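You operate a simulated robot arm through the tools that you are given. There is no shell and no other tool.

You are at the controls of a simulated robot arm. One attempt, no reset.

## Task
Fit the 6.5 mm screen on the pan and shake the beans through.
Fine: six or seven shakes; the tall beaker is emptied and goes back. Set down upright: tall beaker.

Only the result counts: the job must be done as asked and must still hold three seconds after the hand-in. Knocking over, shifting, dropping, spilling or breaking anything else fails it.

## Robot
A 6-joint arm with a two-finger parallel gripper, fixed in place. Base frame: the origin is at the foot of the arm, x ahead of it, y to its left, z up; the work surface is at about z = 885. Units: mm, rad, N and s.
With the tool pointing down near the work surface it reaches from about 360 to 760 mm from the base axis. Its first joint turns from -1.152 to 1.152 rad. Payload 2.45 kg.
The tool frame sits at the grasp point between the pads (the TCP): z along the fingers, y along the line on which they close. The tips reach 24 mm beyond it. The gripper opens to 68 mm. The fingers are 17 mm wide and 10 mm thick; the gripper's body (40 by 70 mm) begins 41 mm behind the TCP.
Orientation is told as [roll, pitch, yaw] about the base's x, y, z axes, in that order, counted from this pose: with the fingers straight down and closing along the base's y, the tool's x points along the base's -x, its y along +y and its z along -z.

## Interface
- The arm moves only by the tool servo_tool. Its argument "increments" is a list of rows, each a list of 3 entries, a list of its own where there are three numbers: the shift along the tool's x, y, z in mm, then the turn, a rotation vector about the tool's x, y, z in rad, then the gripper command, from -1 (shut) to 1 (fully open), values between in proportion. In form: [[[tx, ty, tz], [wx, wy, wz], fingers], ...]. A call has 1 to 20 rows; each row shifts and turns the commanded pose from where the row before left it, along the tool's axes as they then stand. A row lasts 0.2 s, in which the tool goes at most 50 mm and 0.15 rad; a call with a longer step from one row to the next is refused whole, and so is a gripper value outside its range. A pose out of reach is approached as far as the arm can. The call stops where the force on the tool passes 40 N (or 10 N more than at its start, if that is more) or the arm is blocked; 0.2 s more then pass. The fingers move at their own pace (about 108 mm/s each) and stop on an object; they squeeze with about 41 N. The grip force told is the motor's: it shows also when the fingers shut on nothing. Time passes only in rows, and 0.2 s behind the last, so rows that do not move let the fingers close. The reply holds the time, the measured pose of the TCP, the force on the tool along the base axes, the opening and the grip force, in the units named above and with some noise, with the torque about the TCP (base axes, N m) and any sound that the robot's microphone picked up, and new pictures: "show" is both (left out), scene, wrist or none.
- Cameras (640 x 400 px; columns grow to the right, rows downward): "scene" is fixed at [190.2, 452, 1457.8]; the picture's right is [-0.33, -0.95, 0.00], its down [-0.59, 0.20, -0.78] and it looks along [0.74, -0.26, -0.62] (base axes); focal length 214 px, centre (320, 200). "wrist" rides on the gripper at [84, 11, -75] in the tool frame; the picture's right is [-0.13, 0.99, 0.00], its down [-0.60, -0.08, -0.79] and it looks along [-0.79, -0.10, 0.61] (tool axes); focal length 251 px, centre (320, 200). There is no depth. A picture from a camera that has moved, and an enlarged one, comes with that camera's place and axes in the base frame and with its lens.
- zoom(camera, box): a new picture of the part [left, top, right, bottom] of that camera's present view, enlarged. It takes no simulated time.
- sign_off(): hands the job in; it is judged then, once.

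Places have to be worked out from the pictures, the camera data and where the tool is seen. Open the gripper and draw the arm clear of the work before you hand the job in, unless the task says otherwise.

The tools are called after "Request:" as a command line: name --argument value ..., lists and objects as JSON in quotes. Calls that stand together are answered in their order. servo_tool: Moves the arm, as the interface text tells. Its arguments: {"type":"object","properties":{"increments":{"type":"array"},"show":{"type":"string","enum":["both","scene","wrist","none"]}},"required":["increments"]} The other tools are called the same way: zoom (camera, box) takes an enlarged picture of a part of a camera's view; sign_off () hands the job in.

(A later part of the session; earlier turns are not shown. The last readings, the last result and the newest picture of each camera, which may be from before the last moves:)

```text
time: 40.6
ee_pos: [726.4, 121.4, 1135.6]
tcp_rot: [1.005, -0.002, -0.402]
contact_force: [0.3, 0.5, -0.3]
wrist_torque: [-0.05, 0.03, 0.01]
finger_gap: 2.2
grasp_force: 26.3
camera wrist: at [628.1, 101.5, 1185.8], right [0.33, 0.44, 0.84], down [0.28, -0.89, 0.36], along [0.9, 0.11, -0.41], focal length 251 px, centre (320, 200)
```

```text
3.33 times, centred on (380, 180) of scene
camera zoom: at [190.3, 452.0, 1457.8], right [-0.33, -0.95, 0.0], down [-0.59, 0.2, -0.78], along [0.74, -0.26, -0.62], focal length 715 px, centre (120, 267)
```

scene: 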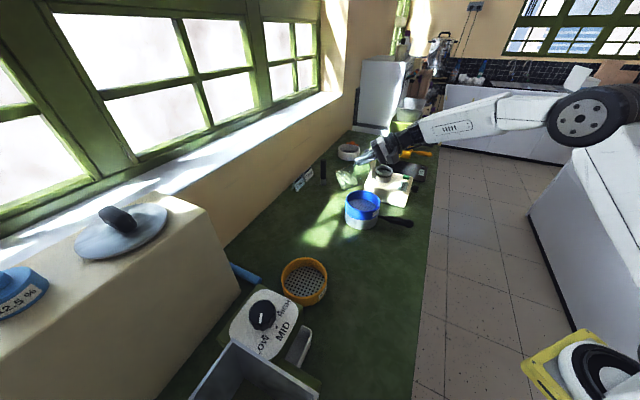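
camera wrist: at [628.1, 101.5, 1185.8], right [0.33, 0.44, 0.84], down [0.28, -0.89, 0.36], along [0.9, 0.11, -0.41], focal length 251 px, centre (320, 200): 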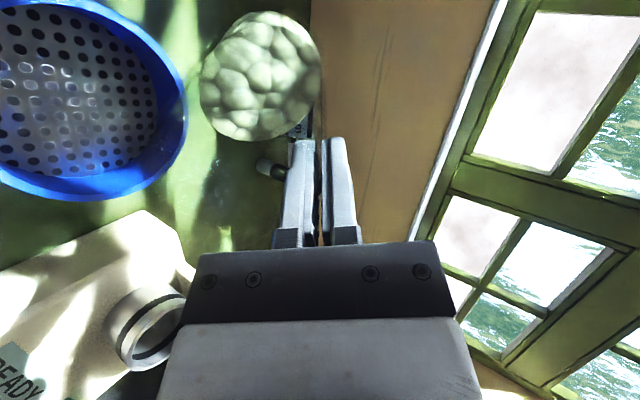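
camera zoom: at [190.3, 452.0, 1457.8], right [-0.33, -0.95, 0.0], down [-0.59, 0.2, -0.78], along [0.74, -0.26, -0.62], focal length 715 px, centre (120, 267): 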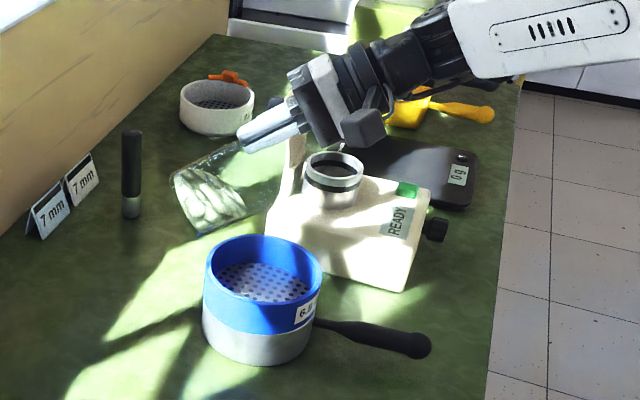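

The beans have shifted towards the lip but none have left yet. I continue to about 86° while lowering 35 mm, keeping the lip over the middle of the screen.

Request:
servo_tool --increments '[[[0, -5.9, 3.8], [-0.1, 0, 0], -1], [[0, -6.2, 3.2], [-0.1, 0, 0], -1], [[0, -6.5, 2.5], [-0.1, 0, 0], -1], [[0, -6.7, 1.9], [-0.1, 0, 0], -1], [[0, -6.9, 1.2], [-0.1, 0, 0], -1], [[0, 0, 0], [0, 0, 0], -1]]'

Request:
zoom --camera "scene" --box '[330, 140, 430, 240]'

```text
time: 42.0
ee_pos: [727.6, 120.7, 1100.9]
tcp_rot: [1.504, -0.001, -0.402]
contact_force: [-0.6, 0.5, -0.2]
wrist_torque: [-0.05, 0.02, 0.01]
finger_gap: 2.3
grasp_force: 26.2
camera wrist: at [622.0, 86.0, 1117.6], right [0.14, 0.01, 0.99], down [0.24, -0.97, -0.02], along [0.96, 0.25, -0.14], focal length 251 px, centre (320, 200)
```

scene: 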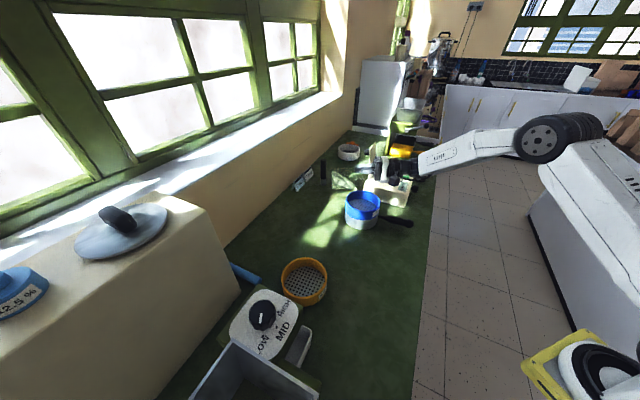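
wrist: 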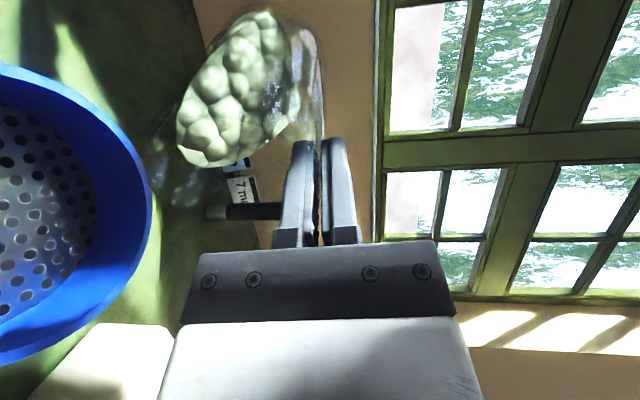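

```text
4.00 times, centred on (380, 190) of scene
camera zoom: at [190.3, 452.0, 1457.8], right [-0.33, -0.95, 0.0], down [-0.59, 0.2, -0.78], along [0.74, -0.26, -0.62], focal length 858 px, centre (80, 240)
```

zoom: 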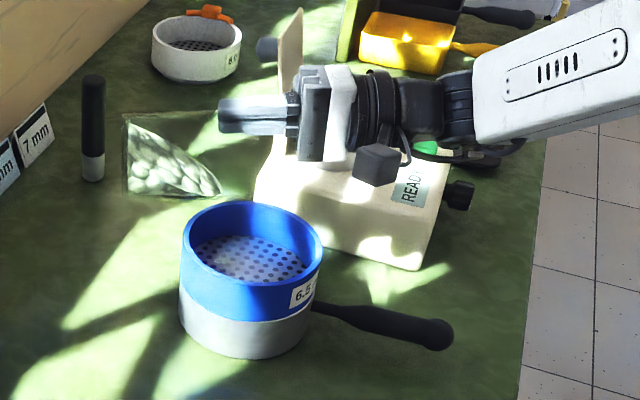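

The bean slope nearly reaches the lip, and my computed lip position (716, 108) is over the screen's centre (715, 105). I lower 12 mm and roll slowly past horizontal to start the pour.

Request:
servo_tool --increments '[[[0, -6, 0.4], [0, 0, 0], -1], [[0, -6, 0.4], [-0.03, 0, 0], -1], [[0, 0, 0], [-0.05, 0, 0], -1], [[0, 0, 0], [-0.05, 0, 0], -1], [[0, 0, 0], [-0.05, 0, 0], -1], [[0, 0, 0], [0, 0, 0], -1], [[0, 0, 0], [0, 0, 0], -1]]'

Request:
zoom --camera "scene" --box '[330, 140, 430, 240]'

```text
time: 43.6
ee_pos: [728.8, 123.0, 1088.8]
tcp_rot: [1.683, -0.002, -0.401]
contact_force: [-0.5, -0.1, -0.8]
wrist_torque: [-0.07, 0.0, 0.01]
finger_gap: 2.5
grasp_force: 26.3
camera wrist: at [621.4, 84.4, 1091.9], right [0.07, -0.15, 0.99], down [0.25, -0.95, -0.17], along [0.96, 0.26, -0.03], focal length 251 px, centre (320, 200)
```

scene: 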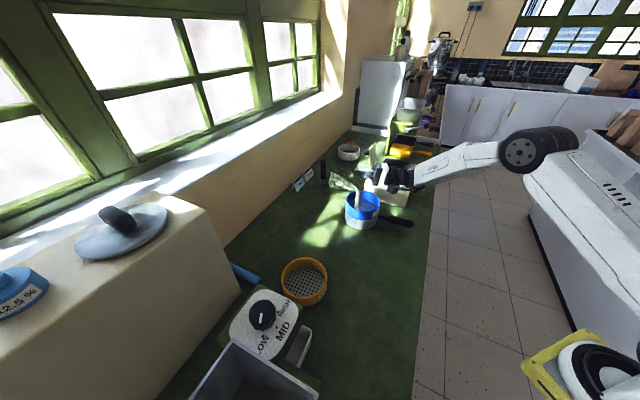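
wrist: 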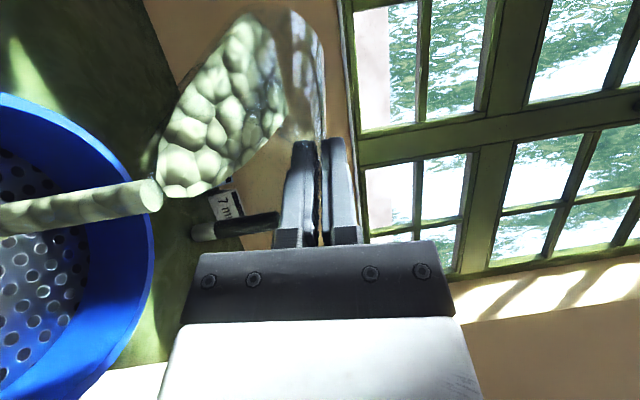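

```text
4.00 times, centred on (380, 190) of scene
camera zoom: at [190.3, 452.0, 1457.8], right [-0.33, -0.95, 0.0], down [-0.59, 0.2, -0.78], along [0.74, -0.26, -0.62], focal length 858 px, centre (80, 240)
```

zoom: 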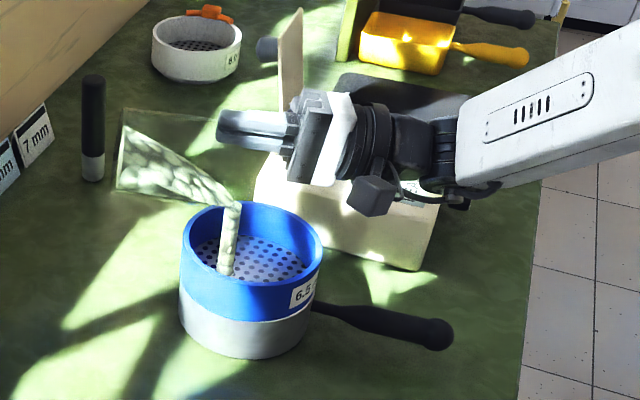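

The beans are streaming straight down into the screen, about 18 mm off its centre. I keep rolling slowly, shifting back so that the lip stays near the middle.

Request:
servo_tool --increments '[[[0, 0.45, -4], [0, 0, 0], -1], [[0, 0.45, -4], [0, 0, 0], -1], [[0, 0.4, -3.4], [-0.05, 0, 0], -1], [[0, 0.55, -3.4], [-0.05, 0, 0], -1], [[0, 0.7, -3.4], [-0.05, 0, 0], -1], [[0, 0.9, -3.3], [-0.05, 0, 0], -1], [[0, 0, 0], [0, 0, 0], -1], [[0, 0, 0], [0, 0, 0], -1]]'

Request:
zoom --camera "scene" --box '[330, 140, 430, 240]'

```text
time: 45.4
ee_pos: [720.3, 103.0, 1089.4]
tcp_rot: [1.884, -0.002, -0.402]
contact_force: [-0.4, 0.1, -1.3]
wrist_torque: [-0.06, -0.01, -0.03]
finger_gap: 2.3
grasp_force: 25.8
camera wrist: at [613.1, 65.5, 1076.8], right [0.0, -0.33, 0.94], down [0.27, -0.91, -0.32], along [0.96, 0.26, 0.09], focal length 251 px, centre (320, 200)
```

scene: 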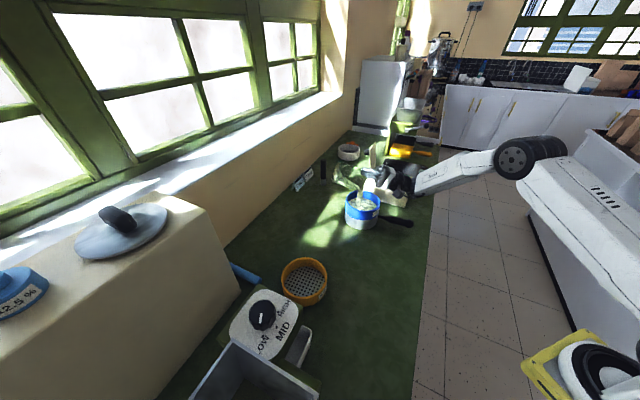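
wrist: 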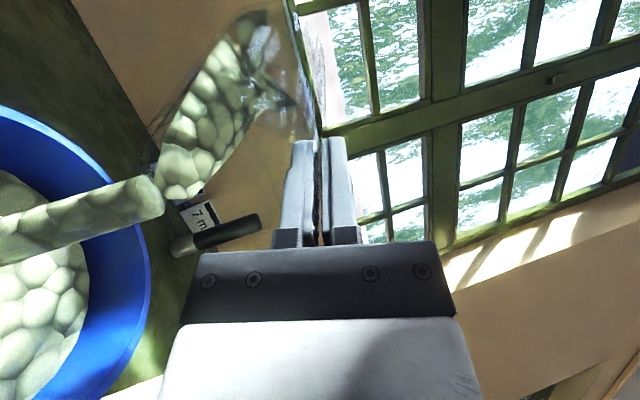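

```text
4.00 times, centred on (380, 190) of scene
camera zoom: at [190.3, 452.0, 1457.8], right [-0.33, -0.95, 0.0], down [-0.59, 0.2, -0.78], along [0.74, -0.26, -0.62], focal length 858 px, centre (80, 240)
```

zoom: 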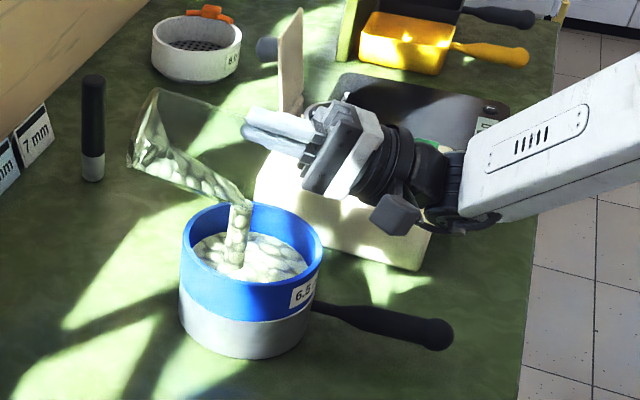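

The screen is filling and the beaker is about half empty. I continue the roll to about 125°, raising a little so the forearm stays clear of the pan handle.

Request:
servo_tool --increments '[[[0, 4.8, -1.8], [-0.05, 0, 0], -1], [[0, 4.9, -1.6], [-0.05, 0, 0], -1], [[0, 4.9, -1.3], [-0.05, 0, 0], -1], [[0, 5.0, -1.1], [-0.05, 0, 0], -1], [[0, 5.1, -0.8], [-0.05, 0, 0], -1], [[0, 5.1, -0.6], [-0.05, 0, 0], -1], [[0, 0, 0], [0, 0, 0], -1], [[0, 0, 0], [0, 0, 0], -1], [[0, 0, 0], [0, 0, 0], -1]]'

Request:
zoom --camera "scene" --box '[330, 140, 430, 240]'

```text
time: 47.4
ee_pos: [711.7, 83.6, 1112.7]
tcp_rot: [2.182, -0.001, -0.4]
contact_force: [-0.6, 0.5, -0.3]
wrist_torque: [-0.02, 0.04, 0.01]
finger_gap: 2.3
grasp_force: 26.4
camera wrist: at [608.5, 54.2, 1079.8], right [-0.1, -0.57, 0.81], down [0.32, -0.79, -0.52], along [0.94, 0.21, 0.27], focal length 251 px, centre (320, 200)
```

scene: 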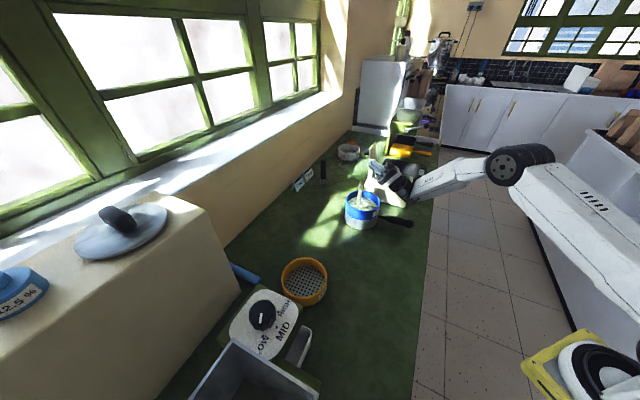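
wrist: 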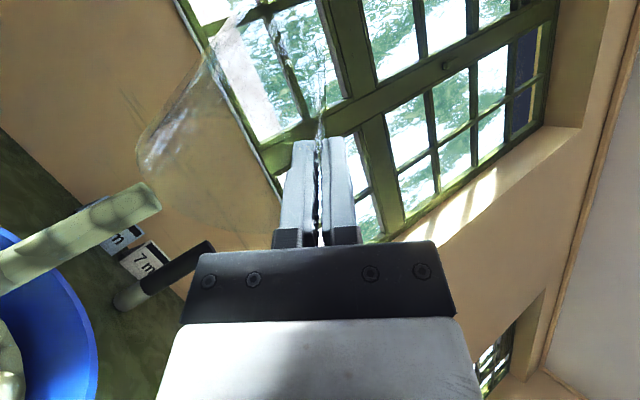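

```text
4.00 times, centred on (380, 190) of scene
camera zoom: at [190.3, 452.0, 1457.8], right [-0.33, -0.95, 0.0], down [-0.59, 0.2, -0.78], along [0.74, -0.26, -0.62], focal length 858 px, centre (80, 240)
```

zoom: 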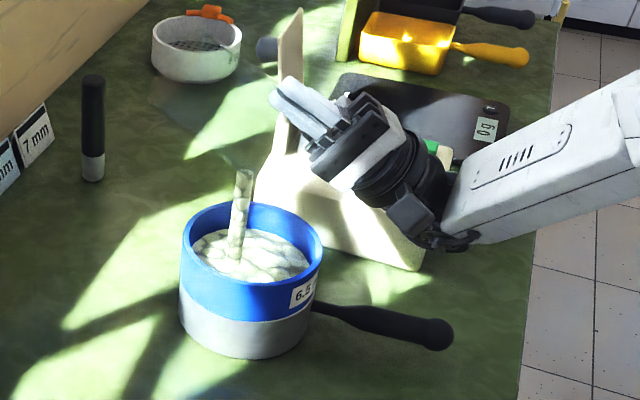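

The glass now looks empty apart from the last of the stream. I hold here a second to let it finish.

Request:
servo_tool --increments '[[[0, 0, 0], [0, 0, 0], -1], [[0, 0, 0], [0, 0, 0], -1], [[0, 0, 0], [-0.05, 0, 0], -1], [[0, 0, 0], [0, 0, 0], -1], [[0, 0, 0], [0, 0, 0], -1], [[0, 0, 0], [0, 0, 0], -1]]'

Request:
zoom --camera "scene" --box '[340, 150, 420, 235]'

Request:
zoom --camera "wrist" --box '[80, 0, 400, 260]'

```text
time: 48.8
ee_pos: [711.4, 83.9, 1113.0]
tcp_rot: [2.233, 0.0, -0.402]
contact_force: [0.5, 0.4, -0.9]
wrist_torque: [-0.05, 0.04, 0.02]
finger_gap: 2.3
grasp_force: 26.1
camera wrist: at [608.9, 55.7, 1076.4], right [-0.12, -0.61, 0.78], down [0.33, -0.77, -0.55], along [0.94, 0.19, 0.29], focal length 251 px, centre (320, 200)
```

scene: 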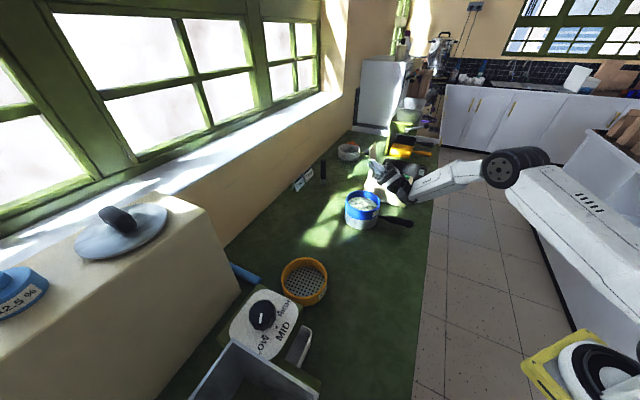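
wrist: 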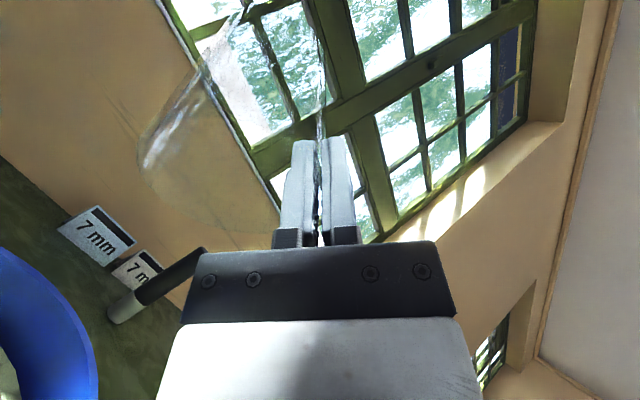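

```text
4.71 times, centred on (380, 192) of scene
camera zoom: at [190.3, 452.0, 1457.8], right [-0.33, -0.95, 0.0], down [-0.59, 0.2, -0.78], along [0.74, -0.26, -0.62], focal length 1009 px, centre (38, 235)
```

zoom: 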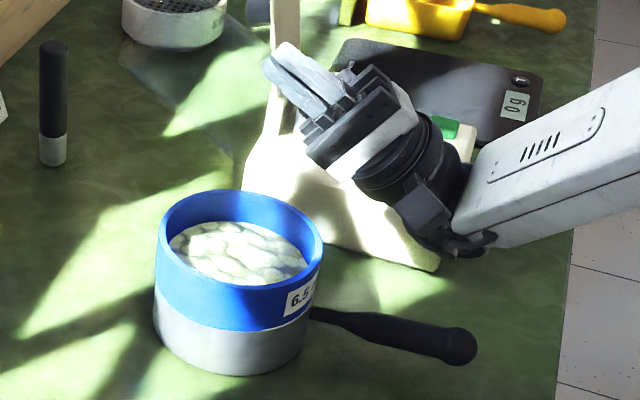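

```text
1.54 times, centred on (240, 130) of wrist
camera zoom: at [608.9, 55.7, 1076.4], right [-0.12, -0.61, 0.78], down [0.33, -0.77, -0.55], along [0.94, 0.19, 0.29], focal length 387 px, centre (443, 308)
```

zoom: 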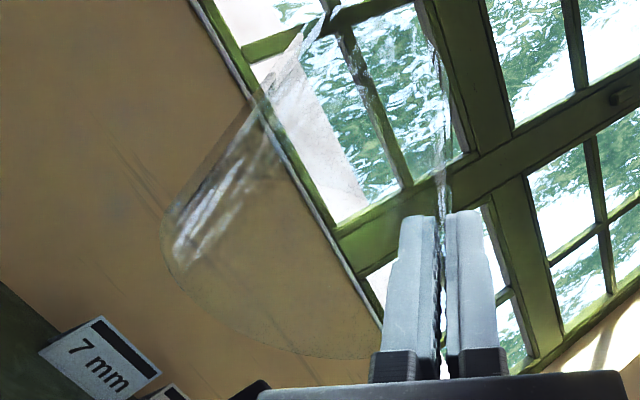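

The beaker is empty and all the beans lie on the screen. I raise 30 mm and roll back upright.

Request:
servo_tool --increments '[[[0, 11.8, 9.2], [0, 0, 0], -1], [[0, 11.8, 9.2], [0.05, 0, 0], -1], [[0, 0, 0], [0.12, 0, 0], -1], [[0, 0, 0], [0.14, 0, 0], -1], [[0, 0, 0], [0.14, 0, 0], -1], [[0, 0, 0], [0.14, 0, 0], -1], [[0, 0, 0], [0.14, 0, 0], -1], [[0, 0, 0], [0.14, 0, 0], -1], [[0, 0, 0], [0.14, 0, 0], -1], [[0, 0, 0], [0.14, 0, 0], -1], [[0, 0, 0], [0.14, 0, 0], -1], [[0, 0, 0], [0.14, 0, 0], -1], [[0, 0, 0], [0.14, 0, 0], -1], [[0, 0, 0], [0.14, 0, 0], -1], [[0, 0, 0], [0.14, 0, 0], -1], [[0, 0, 0], [0.14, 0, 0], -1], [[0, 0, 0], [0.14, 0, 0], -1], [[0, 0, 0], [0.1, 0, 0], -1], [[0, 0, 0], [0, 0, 0], -1]]'

Request:
zoom --camera "scene" --box '[330, 130, 430, 240]'

```text
time: 52.8
ee_pos: [711.3, 83.2, 1141.7]
tcp_rot: [-0.001, -0.001, -0.402]
contact_force: [-0.4, -0.1, -0.2]
wrist_torque: [0.02, 0.0, -0.01]
finger_gap: 2.2
grasp_force: 26.8
camera wrist: at [638.9, 126.8, 1218.6], right [0.51, 0.86, 0.0], down [0.52, -0.31, 0.79], along [0.69, -0.4, -0.61], focal length 251 px, centre (320, 200)
```

scene: 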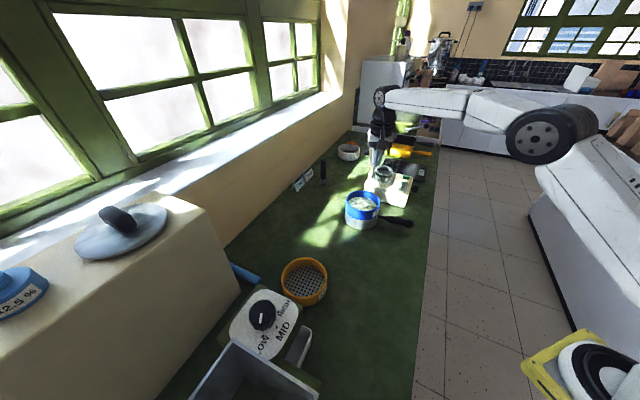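
wrist: 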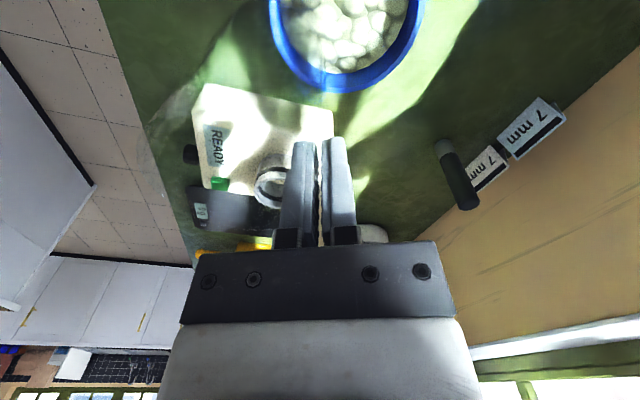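

```text
3.64 times, centred on (380, 185) of scene
camera zoom: at [190.3, 452.0, 1457.8], right [-0.33, -0.95, 0.0], down [-0.59, 0.2, -0.78], along [0.74, -0.26, -0.62], focal length 780 px, centre (102, 254)
```

zoom: 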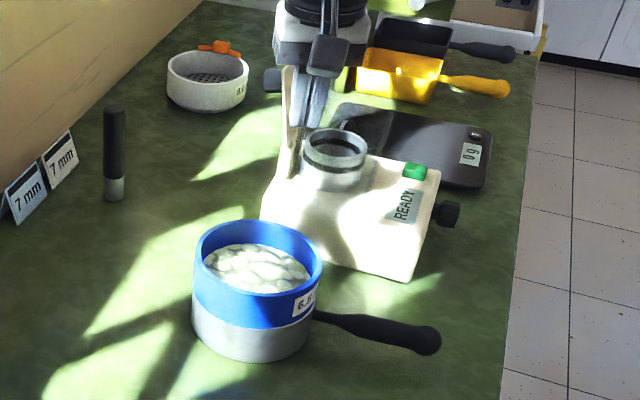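

The empty glass is upright again. I carry it back over its original spot (compensated TCP target about (529.4, 183)).

Request:
servo_tool --increments '[[[15, 1.5, 0], [0, 0, 0], -1], [[30, 3, 0], [0, 0, 0], -1], [[38, 3.8, 0], [0, 0, 0], -1], [[38, 3.8, 0], [0, 0, 0], -1], [[38, 3.8, 0], [0, 0, 0], -1], [[30, 3.0, 0], [0, 0, 0], -1], [[17.4, 1.8, 0], [0, 0, 0], -1], [[0, 0, 0], [0, 0, 0], -1]]'

Request:
zoom --camera "wrist" --box '[100, 0, 420, 250]'

Request:
zoom --camera "scene" --box '[340, 190, 430, 280]'

```text
time: 54.6
ee_pos: [528.9, 183.5, 1142.8]
tcp_rot: [0.002, -0.002, -0.404]
contact_force: [-0.1, 0.2, -1.4]
wrist_torque: [0.04, -0.03, 0.03]
finger_gap: 2.4
grasp_force: 26.4
camera wrist: at [456.1, 226.0, 1218.3], right [0.51, 0.86, 0.0], down [0.52, -0.31, 0.79], along [0.69, -0.4, -0.61], focal length 251 px, centre (320, 200)
```

scene: 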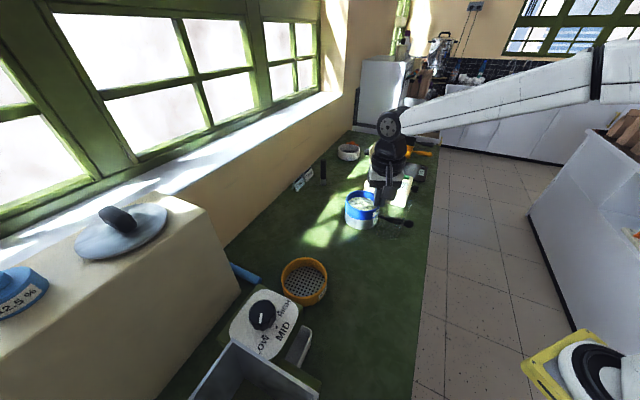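
wrist: 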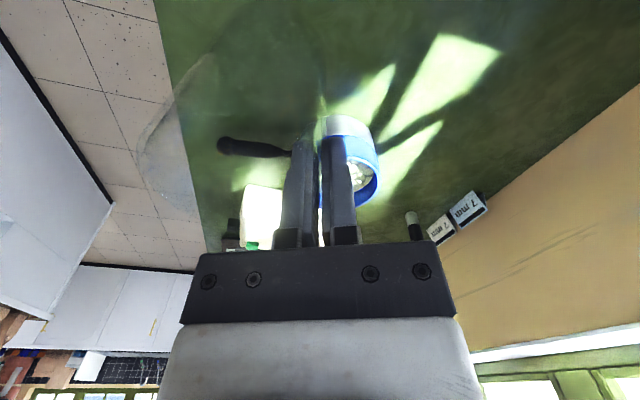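

```text
1.60 times, centred on (260, 125) of wrist
camera zoom: at [456.1, 226.0, 1218.3], right [0.51, 0.86, 0.0], down [0.52, -0.31, 0.79], along [0.69, -0.4, -0.61], focal length 402 px, centre (416, 320)
```

zoom: 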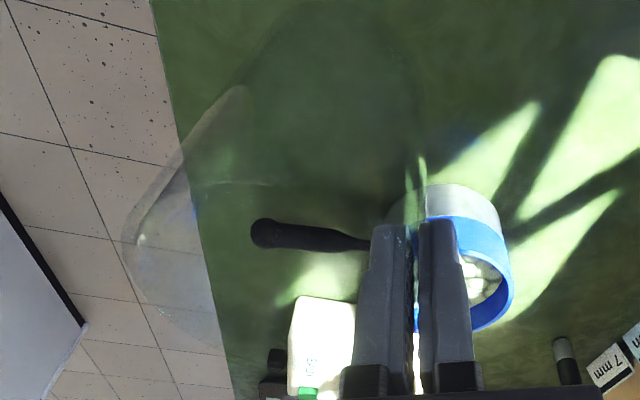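

```text
4.44 times, centred on (385, 235) of scene
camera zoom: at [190.2, 452.0, 1457.8], right [-0.33, -0.95, 0.0], down [-0.59, 0.2, -0.78], along [0.74, -0.26, -0.62], focal length 953 px, centre (31, 44)
```

zoom: 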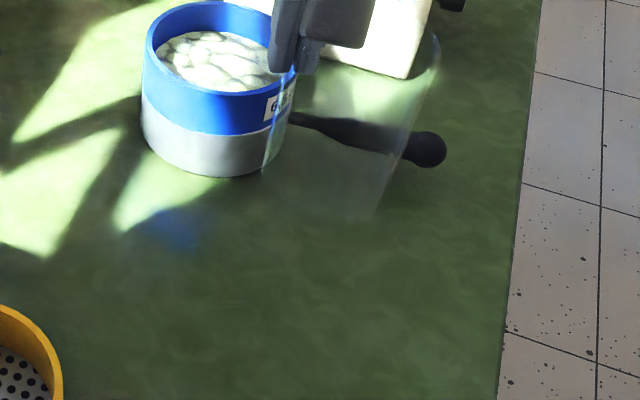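

The glass is over its spot and hangs as before. I lower it in decreasing steps to just above the table.

Request:
servo_tool --increments '[[[0, 0, 20], [0, 0, 0], -1], [[0, 0, 35], [0, 0, 0], -1], [[0, 0, 35], [0, 0, 0], -1], [[0, 0, 30], [0, 0, 0], -1], [[0, 0, 18], [0, 0, 0], -1], [[0, 0, 8], [0, 0, 0], -1], [[0, 0, 3], [0, 0, 0], -1], [[0, 0, 0], [0, 0, 0], -1]]'

Request:
zoom --camera "scene" --box '[350, 200, 420, 280]'

Request:
zoom --camera "wrist" --box '[100, 0, 420, 250]'

```text
time: 56.4
ee_pos: [530.5, 182.9, 994.4]
tcp_rot: [0.0, 0.0, -0.402]
contact_force: [0.3, -0.6, 0.1]
wrist_torque: [0.02, -0.01, -0.01]
finger_gap: 2.1
grasp_force: 26.7
camera wrist: at [457.1, 226.0, 1069.6], right [0.51, 0.86, 0.0], down [0.52, -0.31, 0.79], along [0.69, -0.4, -0.61], focal length 251 px, centre (320, 200)
```

scene: 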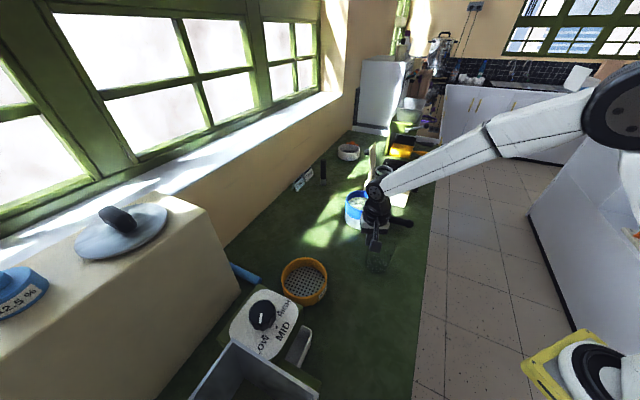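
wrist: 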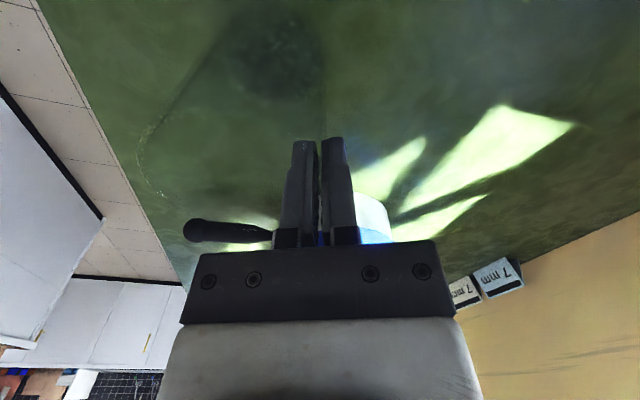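

```text
5.00 times, centred on (385, 240) of scene
camera zoom: at [190.3, 452.0, 1457.8], right [-0.33, -0.95, 0.0], down [-0.59, 0.2, -0.78], along [0.74, -0.26, -0.62], focal length 1072 px, centre (-5, 0)
```

zoom: 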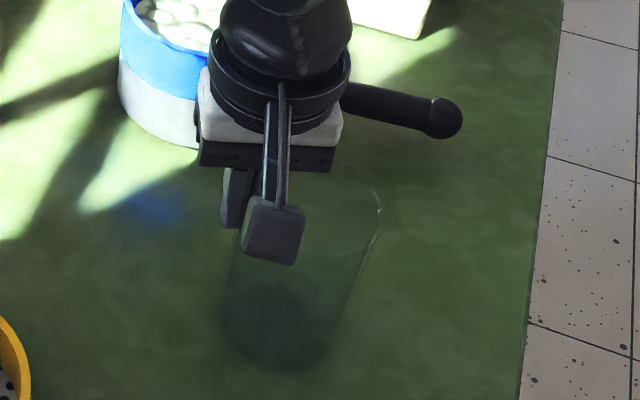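

```text
1.60 times, centred on (260, 125) of wrist
camera zoom: at [457.1, 226.0, 1069.6], right [0.51, 0.86, 0.0], down [0.52, -0.31, 0.79], along [0.69, -0.4, -0.61], focal length 402 px, centre (416, 320)
```

zoom: 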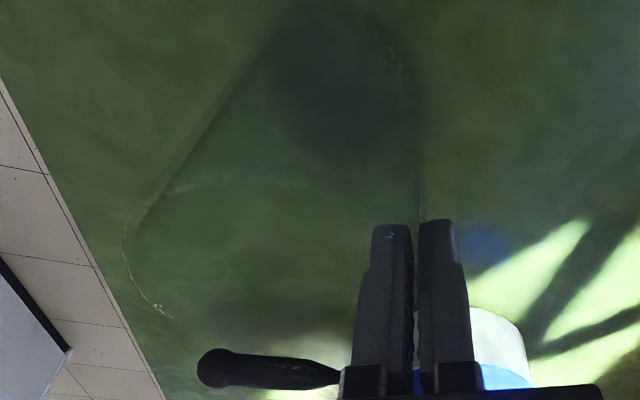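

Bottom of the glass is about 7 mm above the table by calculation. I lower in 2 mm then 1 mm steps to touch.

Request:
servo_tool --increments '[[[0, 0, 2], [0, 0, 0], -1], [[0, 0, 2], [0, 0, 0], -1], [[0, 0, 1.5], [0, 0, 0], -1], [[0, 0, 1], [0, 0, 0], -1], [[0, 0, 1], [0, 0, 0], -1], [[0, 0, 0], [0, 0, 0], -1]]' --show "none"

```text
time: 57.8
ee_pos: [530.8, 186.1, 988.1]
tcp_rot: [0.004, -0.006, -0.4]
contact_force: [1.1, 6.8, 23.1]
wrist_torque: [-0.41, 0.08, -0.03]
finger_gap: 2.5
grasp_force: 26.5
```

The base touches with 23 N, a bit firm. I back off about 1 mm before releasing.

Request:
servo_tool --increments '[[[0, 0, -0.6], [0, 0, 0], -1], [[0, 0, -0.4], [0, 0, 0], -1], [[0, 0, 0], [0, 0, 0], -1]]'

Request:
zoom --camera "scene" --box '[350, 200, 420, 280]'

Request:
zoom --camera "wrist" --box '[100, 0, 420, 250]'

```text
time: 58.6
ee_pos: [530.6, 183.6, 986.9]
tcp_rot: [0.002, -0.001, -0.401]
contact_force: [4.9, 1.2, 16.2]
wrist_torque: [-0.73, -0.27, 0.16]
finger_gap: 2.4
grasp_force: 26.2
camera wrist: at [457.4, 226.4, 1062.8], right [0.51, 0.86, 0.0], down [0.52, -0.31, 0.79], along [0.69, -0.4, -0.61], focal length 251 px, centre (320, 200)
```

scene: 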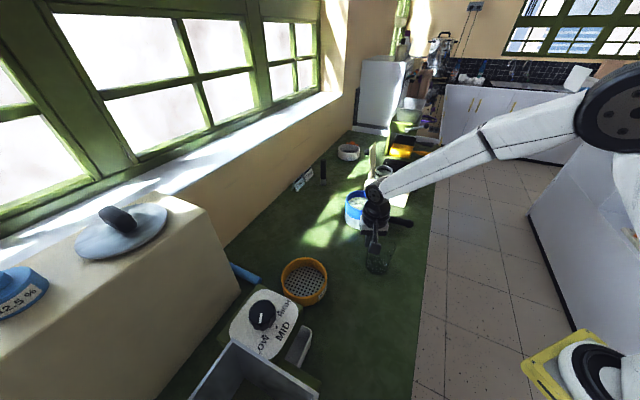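
wrist: 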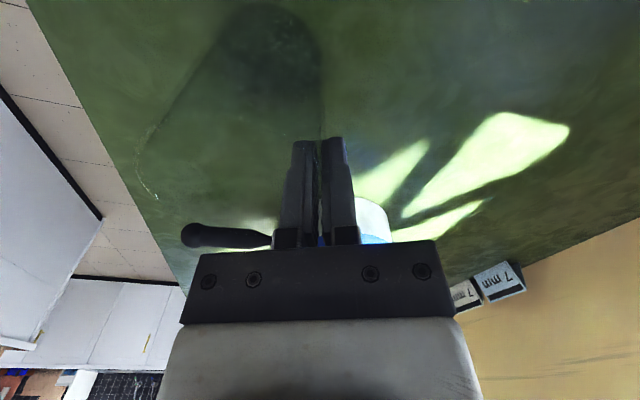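

```text
5.00 times, centred on (385, 240) of scene
camera zoom: at [190.1, 452.0, 1457.8], right [-0.33, -0.95, 0.0], down [-0.59, 0.2, -0.78], along [0.74, -0.26, -0.62], focal length 1072 px, centre (-5, 0)
```

zoom: 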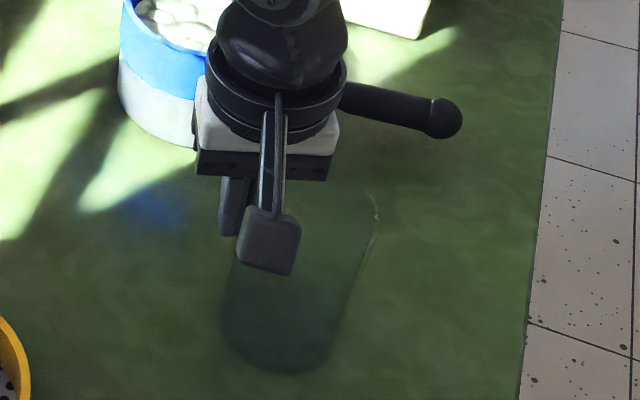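

```text
1.60 times, centred on (260, 125) of wrist
camera zoom: at [457.4, 226.4, 1062.8], right [0.51, 0.86, 0.0], down [0.52, -0.31, 0.79], along [0.69, -0.4, -0.61], focal length 402 px, centre (416, 320)
```

zoom: 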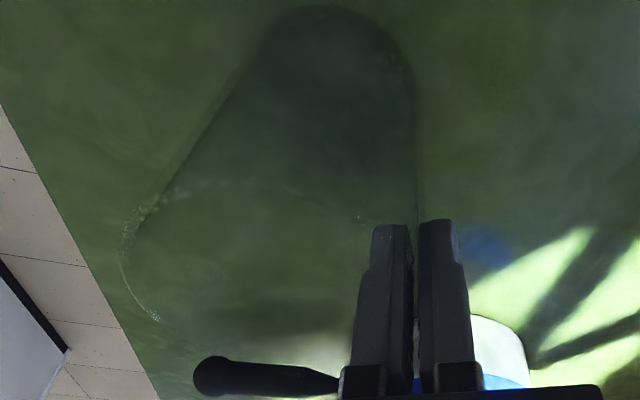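

It is still pressing with 16 N, so I ease up a little more, then open gradually.

Request:
servo_tool --increments '[[[0, 0, -0.7], [0, 0, 0], -1], [[0, 0, 0], [0, 0, 0], -0.95], [[0, 0, 0], [0, 0, 0], -0.85], [[0, 0, 0], [0, 0, 0], -0.7], [[0, 0, 0], [0, 0, 0], -0.5], [[0, 0, 0], [0, 0, 0], -0.25], [[0, 0, 0], [0, 0, 0], 0.0], [[0, 0, 0], [0, 0, 0], 0.1]]'

Request:
zoom --camera "scene" --box '[350, 200, 420, 280]'

Request:
zoom --camera "wrist" --box '[100, 0, 420, 250]'

```text
time: 60.4
ee_pos: [529.3, 184.1, 987.8]
tcp_rot: [0.001, -0.002, -0.401]
contact_force: [0.6, 0.4, 0.0]
wrist_torque: [0.0, -0.01, 0.01]
finger_gap: 37.7
grasp_force: 0.0
camera wrist: at [457.4, 226.4, 1063.5], right [0.51, 0.86, 0.0], down [0.52, -0.31, 0.79], along [0.69, -0.4, -0.61], focal length 251 px, centre (320, 200)
```

scene: 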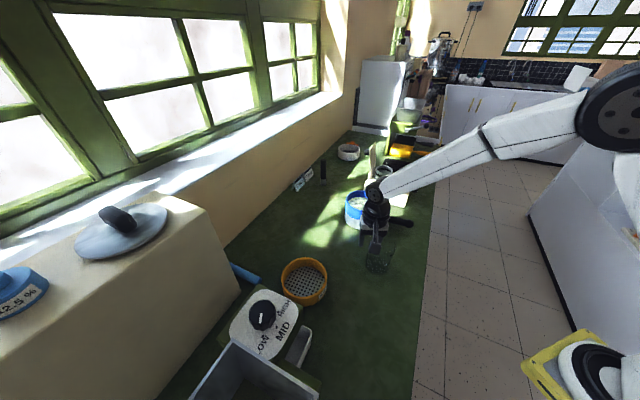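
wrist: 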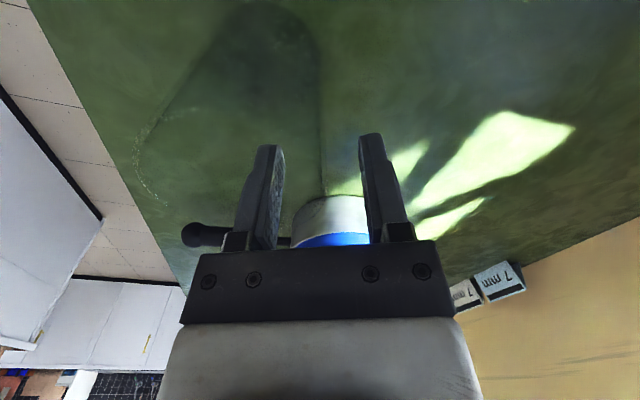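

```text
5.00 times, centred on (385, 240) of scene
camera zoom: at [190.2, 452.0, 1457.8], right [-0.33, -0.95, 0.0], down [-0.59, 0.2, -0.78], along [0.74, -0.26, -0.62], focal length 1072 px, centre (-5, 0)
```

zoom: 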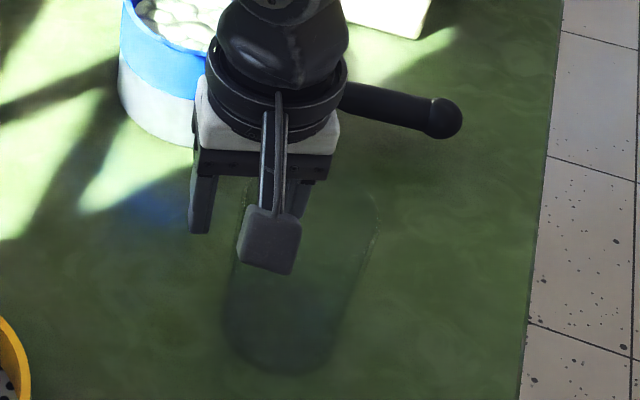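

```text
1.60 times, centred on (260, 125) of wrist
camera zoom: at [457.4, 226.4, 1063.5], right [0.51, 0.86, 0.0], down [0.52, -0.31, 0.79], along [0.69, -0.4, -0.61], focal length 402 px, centre (416, 320)
```

zoom: 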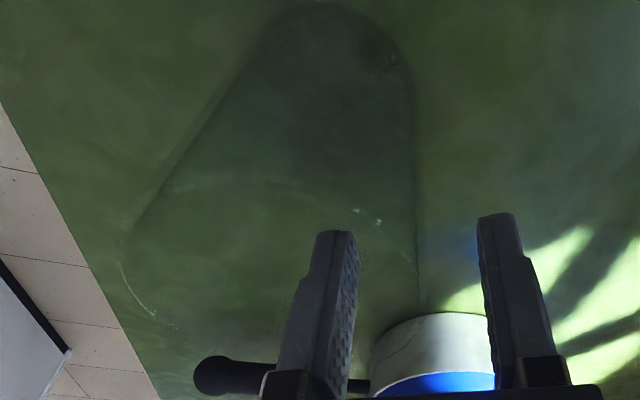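

The glass stands upright on its own. I withdraw the fingers straight up.

Request:
servo_tool --increments '[[[0, 0, -10], [0, 0, 0], 0.1], [[0, 0, -25], [0, 0, 0], 0.1], [[0, 0, -35], [0, 0, 0], 0.1], [[0, 0, -40], [0, 0, 0], 0.1], [[0, 0, -40], [0, 0, 0], 0.1], [[25, 20, 0], [0, 0, 0], 0.1], [[35, 25, 0], [0, 0, 0], 0.1], [[0, 0, 0], [0, 0, 0], 0.1]]'

Request:
zoom --camera "scene" --box '[350, 200, 420, 280]'

Request:
zoom --camera "wrist" --box '[180, 0, 440, 200]'

```text
time: 62.2
ee_pos: [490.0, 249.3, 1138.2]
tcp_rot: [0.002, -0.003, -0.401]
contact_force: [-1.6, 0.2, -0.7]
wrist_torque: [-0.02, 0.06, -0.02]
finger_gap: 37.6
grasp_force: 0.0
camera wrist: at [418.8, 292.2, 1213.8], right [0.51, 0.86, 0.0], down [0.52, -0.31, 0.79], along [0.69, -0.4, -0.61], focal length 251 px, centre (320, 200)
```

scene: 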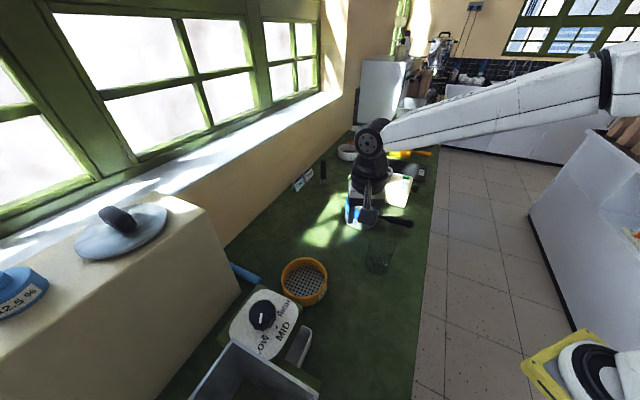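
wrist: 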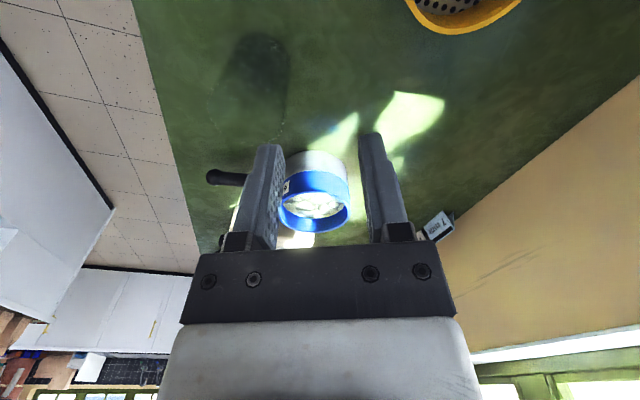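

```text
5.00 times, centred on (385, 240) of scene
camera zoom: at [190.2, 452.0, 1457.8], right [-0.33, -0.95, 0.0], down [-0.59, 0.2, -0.78], along [0.74, -0.26, -0.62], focal length 1072 px, centre (-5, 0)
```

zoom: 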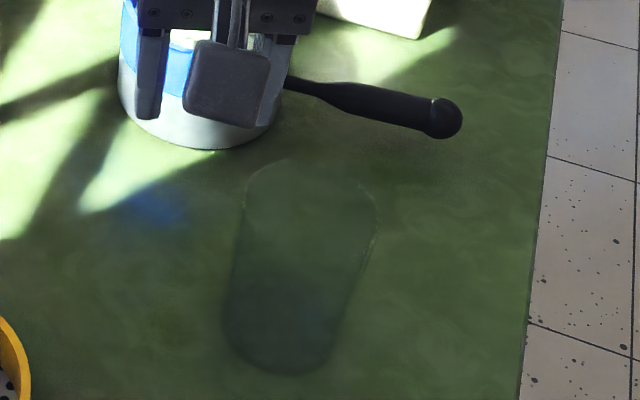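

```text
2.00 times, centred on (310, 100) of wrist
camera zoom: at [418.8, 292.2, 1213.8], right [0.51, 0.86, 0.0], down [0.52, -0.31, 0.79], along [0.69, -0.4, -0.61], focal length 503 px, centre (340, 400)
```

zoom: 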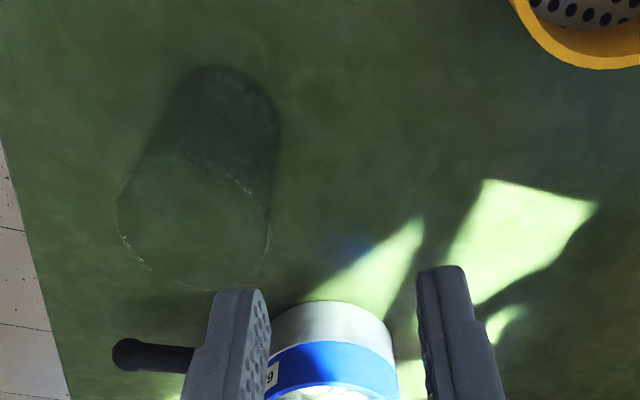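

The empty beaker is back within about 2–3 mm of where it stood, upright. Next I go over the pan handle (grip point ≈ (635, 11), handle height ≈ 918) and turn so the fingers close across it.

Request:
servo_tool --increments '[[[-32.4, -23.3, 0], [0, 0, 0], 0.1], [[-32.4, -23.3, 0], [0, 0, 0], 0.1], [[-32.4, -23.3, 0], [0, 0, 0], 0.1], [[-32.4, -23.3, 0], [0, 0, 0], 0.1], [[-32.4, -23.3, 0], [0, 0, 0], 0.1], [[-32.4, -23.3, 0], [0, 0, 0], 0.1], [[-32.4, -23.3, 0], [0, 0, 0], 0.1], [[0, 0, 0], [0, 0, -0.141], 0.1], [[0, 0, 0], [0, 0, -0.141], 0.1], [[0, 0, 0], [0, 0, -0.141], 0.1], [[0, 0, 0], [0, 0, -0.141], 0.1], [[0, 0, 0], [0, 0, -0.141], 0.1], [[0, 0, 0], [0, 0, -0.141], 0.1], [[0, 0, 0], [0, 0, -0.141], 0.1], [[0, 0, 0], [0, 0, -0.141], 0.1], [[0, 0, 0], [0, 0, -0.141], 0.1], [[0, 0, 0], [0, 0, 0], 0.1]]'

Request:
zoom --camera "wrist" --box '[220, 0, 420, 180]'

Request:
zoom --camera "scene" --box '[335, 170, 435, 250]'

```text
time: 65.8
ee_pos: [636.5, 9.8, 1137.9]
tcp_rot: [-0.002, -0.003, 0.872]
contact_force: [-0.9, 0.4, 1.1]
wrist_torque: [0.02, 0.03, 0.02]
finger_gap: 37.5
grasp_force: 0.0
camera wrist: at [574.5, -47.7, 1213.8], right [-0.67, 0.74, 0.0], down [0.45, 0.41, 0.79], along [0.59, 0.54, -0.61], focal length 251 px, centre (320, 200)
```

scene: 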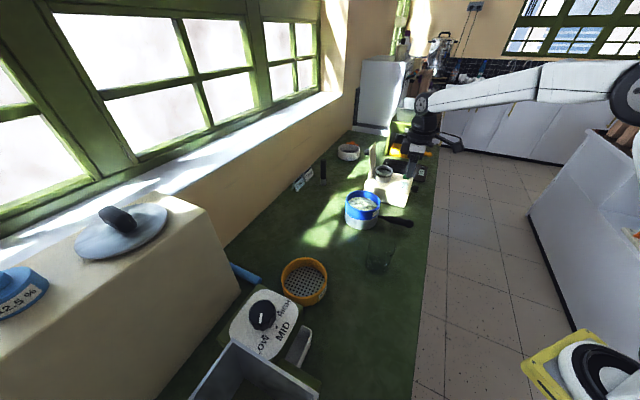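
wrist: 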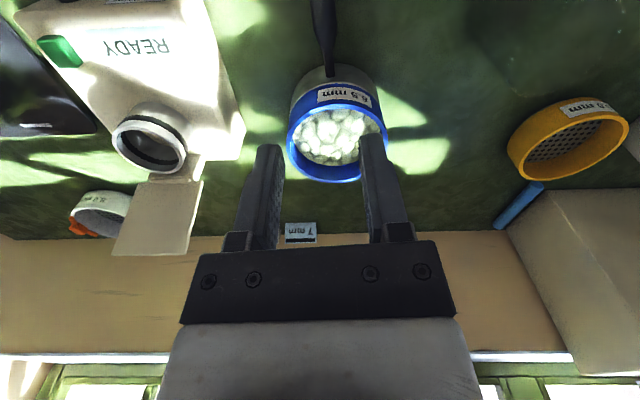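

```text
2.22 times, centred on (320, 90) of wrist
camera zoom: at [574.5, -47.7, 1213.8], right [-0.67, 0.74, 0.0], down [0.45, 0.41, 0.79], along [0.59, 0.54, -0.61], focal length 559 px, centre (320, 444)
```

zoom: 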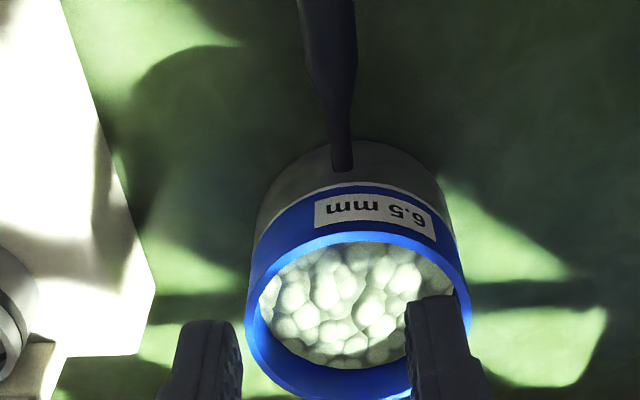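

```text
5.00 times, centred on (385, 210) of scene
camera zoom: at [190.2, 452.0, 1457.8], right [-0.33, -0.95, 0.0], down [-0.59, 0.2, -0.78], along [0.74, -0.26, -0.62], focal length 1072 px, centre (-5, 150)
```

zoom: 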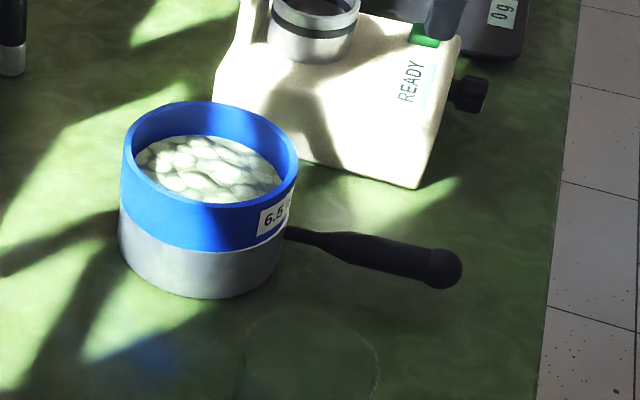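

The handle axis lies about 3.5 mm to the +y side of the tool and is about 26 mm thick there. I shift, open a bit wider and descend to just above the handle.

Request:
servo_tool --increments '[[[0, 3.4, 20], [0, 0, -0.005], 0.5], [[0, 0, 40], [0, 0, 0], 0.5], [[0, 0, 45], [0, 0, 0], 0.5], [[0, 0, 40], [0, 0, 0], 0.5], [[0, 0, 25], [0, 0, 0], 0.5], [[0, 0, 0], [0, 0, 0], 0.5]]'

Request:
zoom --camera "wrist" --box '[180, 0, 460, 200]'

Request:
zoom --camera "scene" --box '[345, 170, 425, 240]'

```text
time: 67.2
ee_pos: [635.2, 12.1, 967.8]
tcp_rot: [-0.003, -0.003, 0.873]
contact_force: [0.5, -0.3, -0.4]
wrist_torque: [-0.02, -0.02, -0.01]
finger_gap: 51.0
grasp_force: 0.0
camera wrist: at [572.8, -45.5, 1043.3], right [-0.68, 0.74, 0.0], down [0.45, 0.41, 0.79], along [0.59, 0.54, -0.61], focal length 251 px, centre (320, 200)
```

scene: 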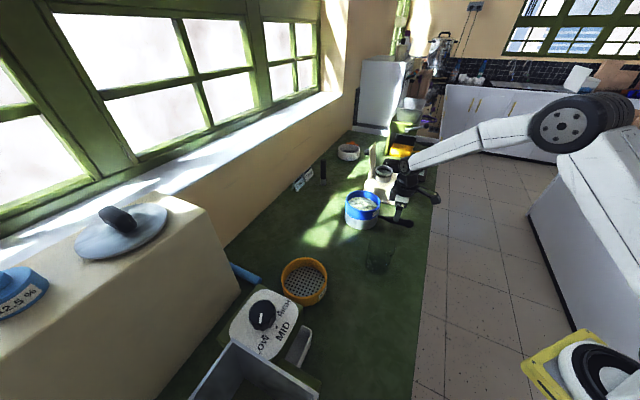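
wrist: 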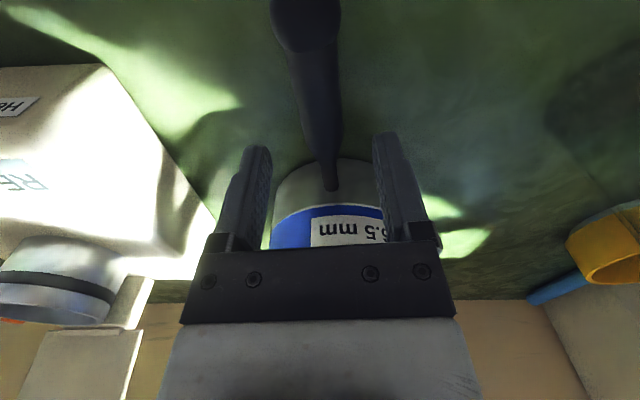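

```text
2.00 times, centred on (320, 100) of wrist
camera zoom: at [572.8, -45.5, 1043.3], right [-0.68, 0.74, 0.0], down [0.45, 0.41, 0.79], along [0.59, 0.54, -0.61], focal length 503 px, centre (320, 400)
```

zoom: 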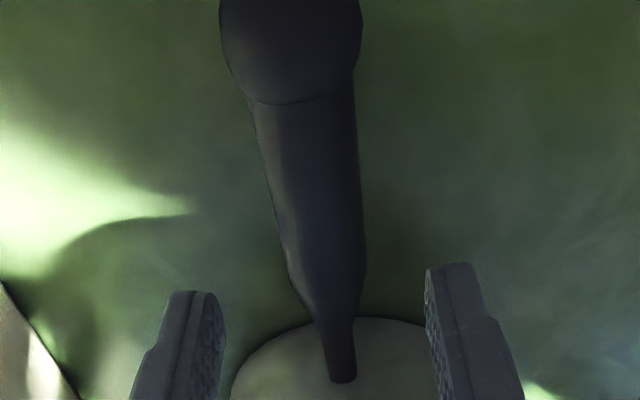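

```text
5.71 times, centred on (385, 205) of scene
camera zoom: at [190.2, 452.0, 1457.8], right [-0.33, -0.95, 0.0], down [-0.59, 0.2, -0.78], along [0.74, -0.26, -0.62], focal length 1226 px, centre (-51, 171)
```

zoom: 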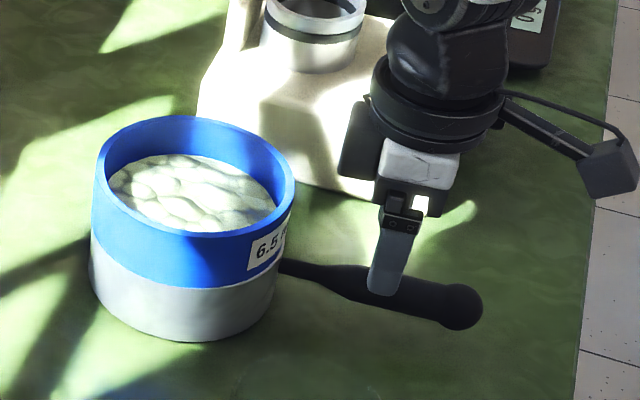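

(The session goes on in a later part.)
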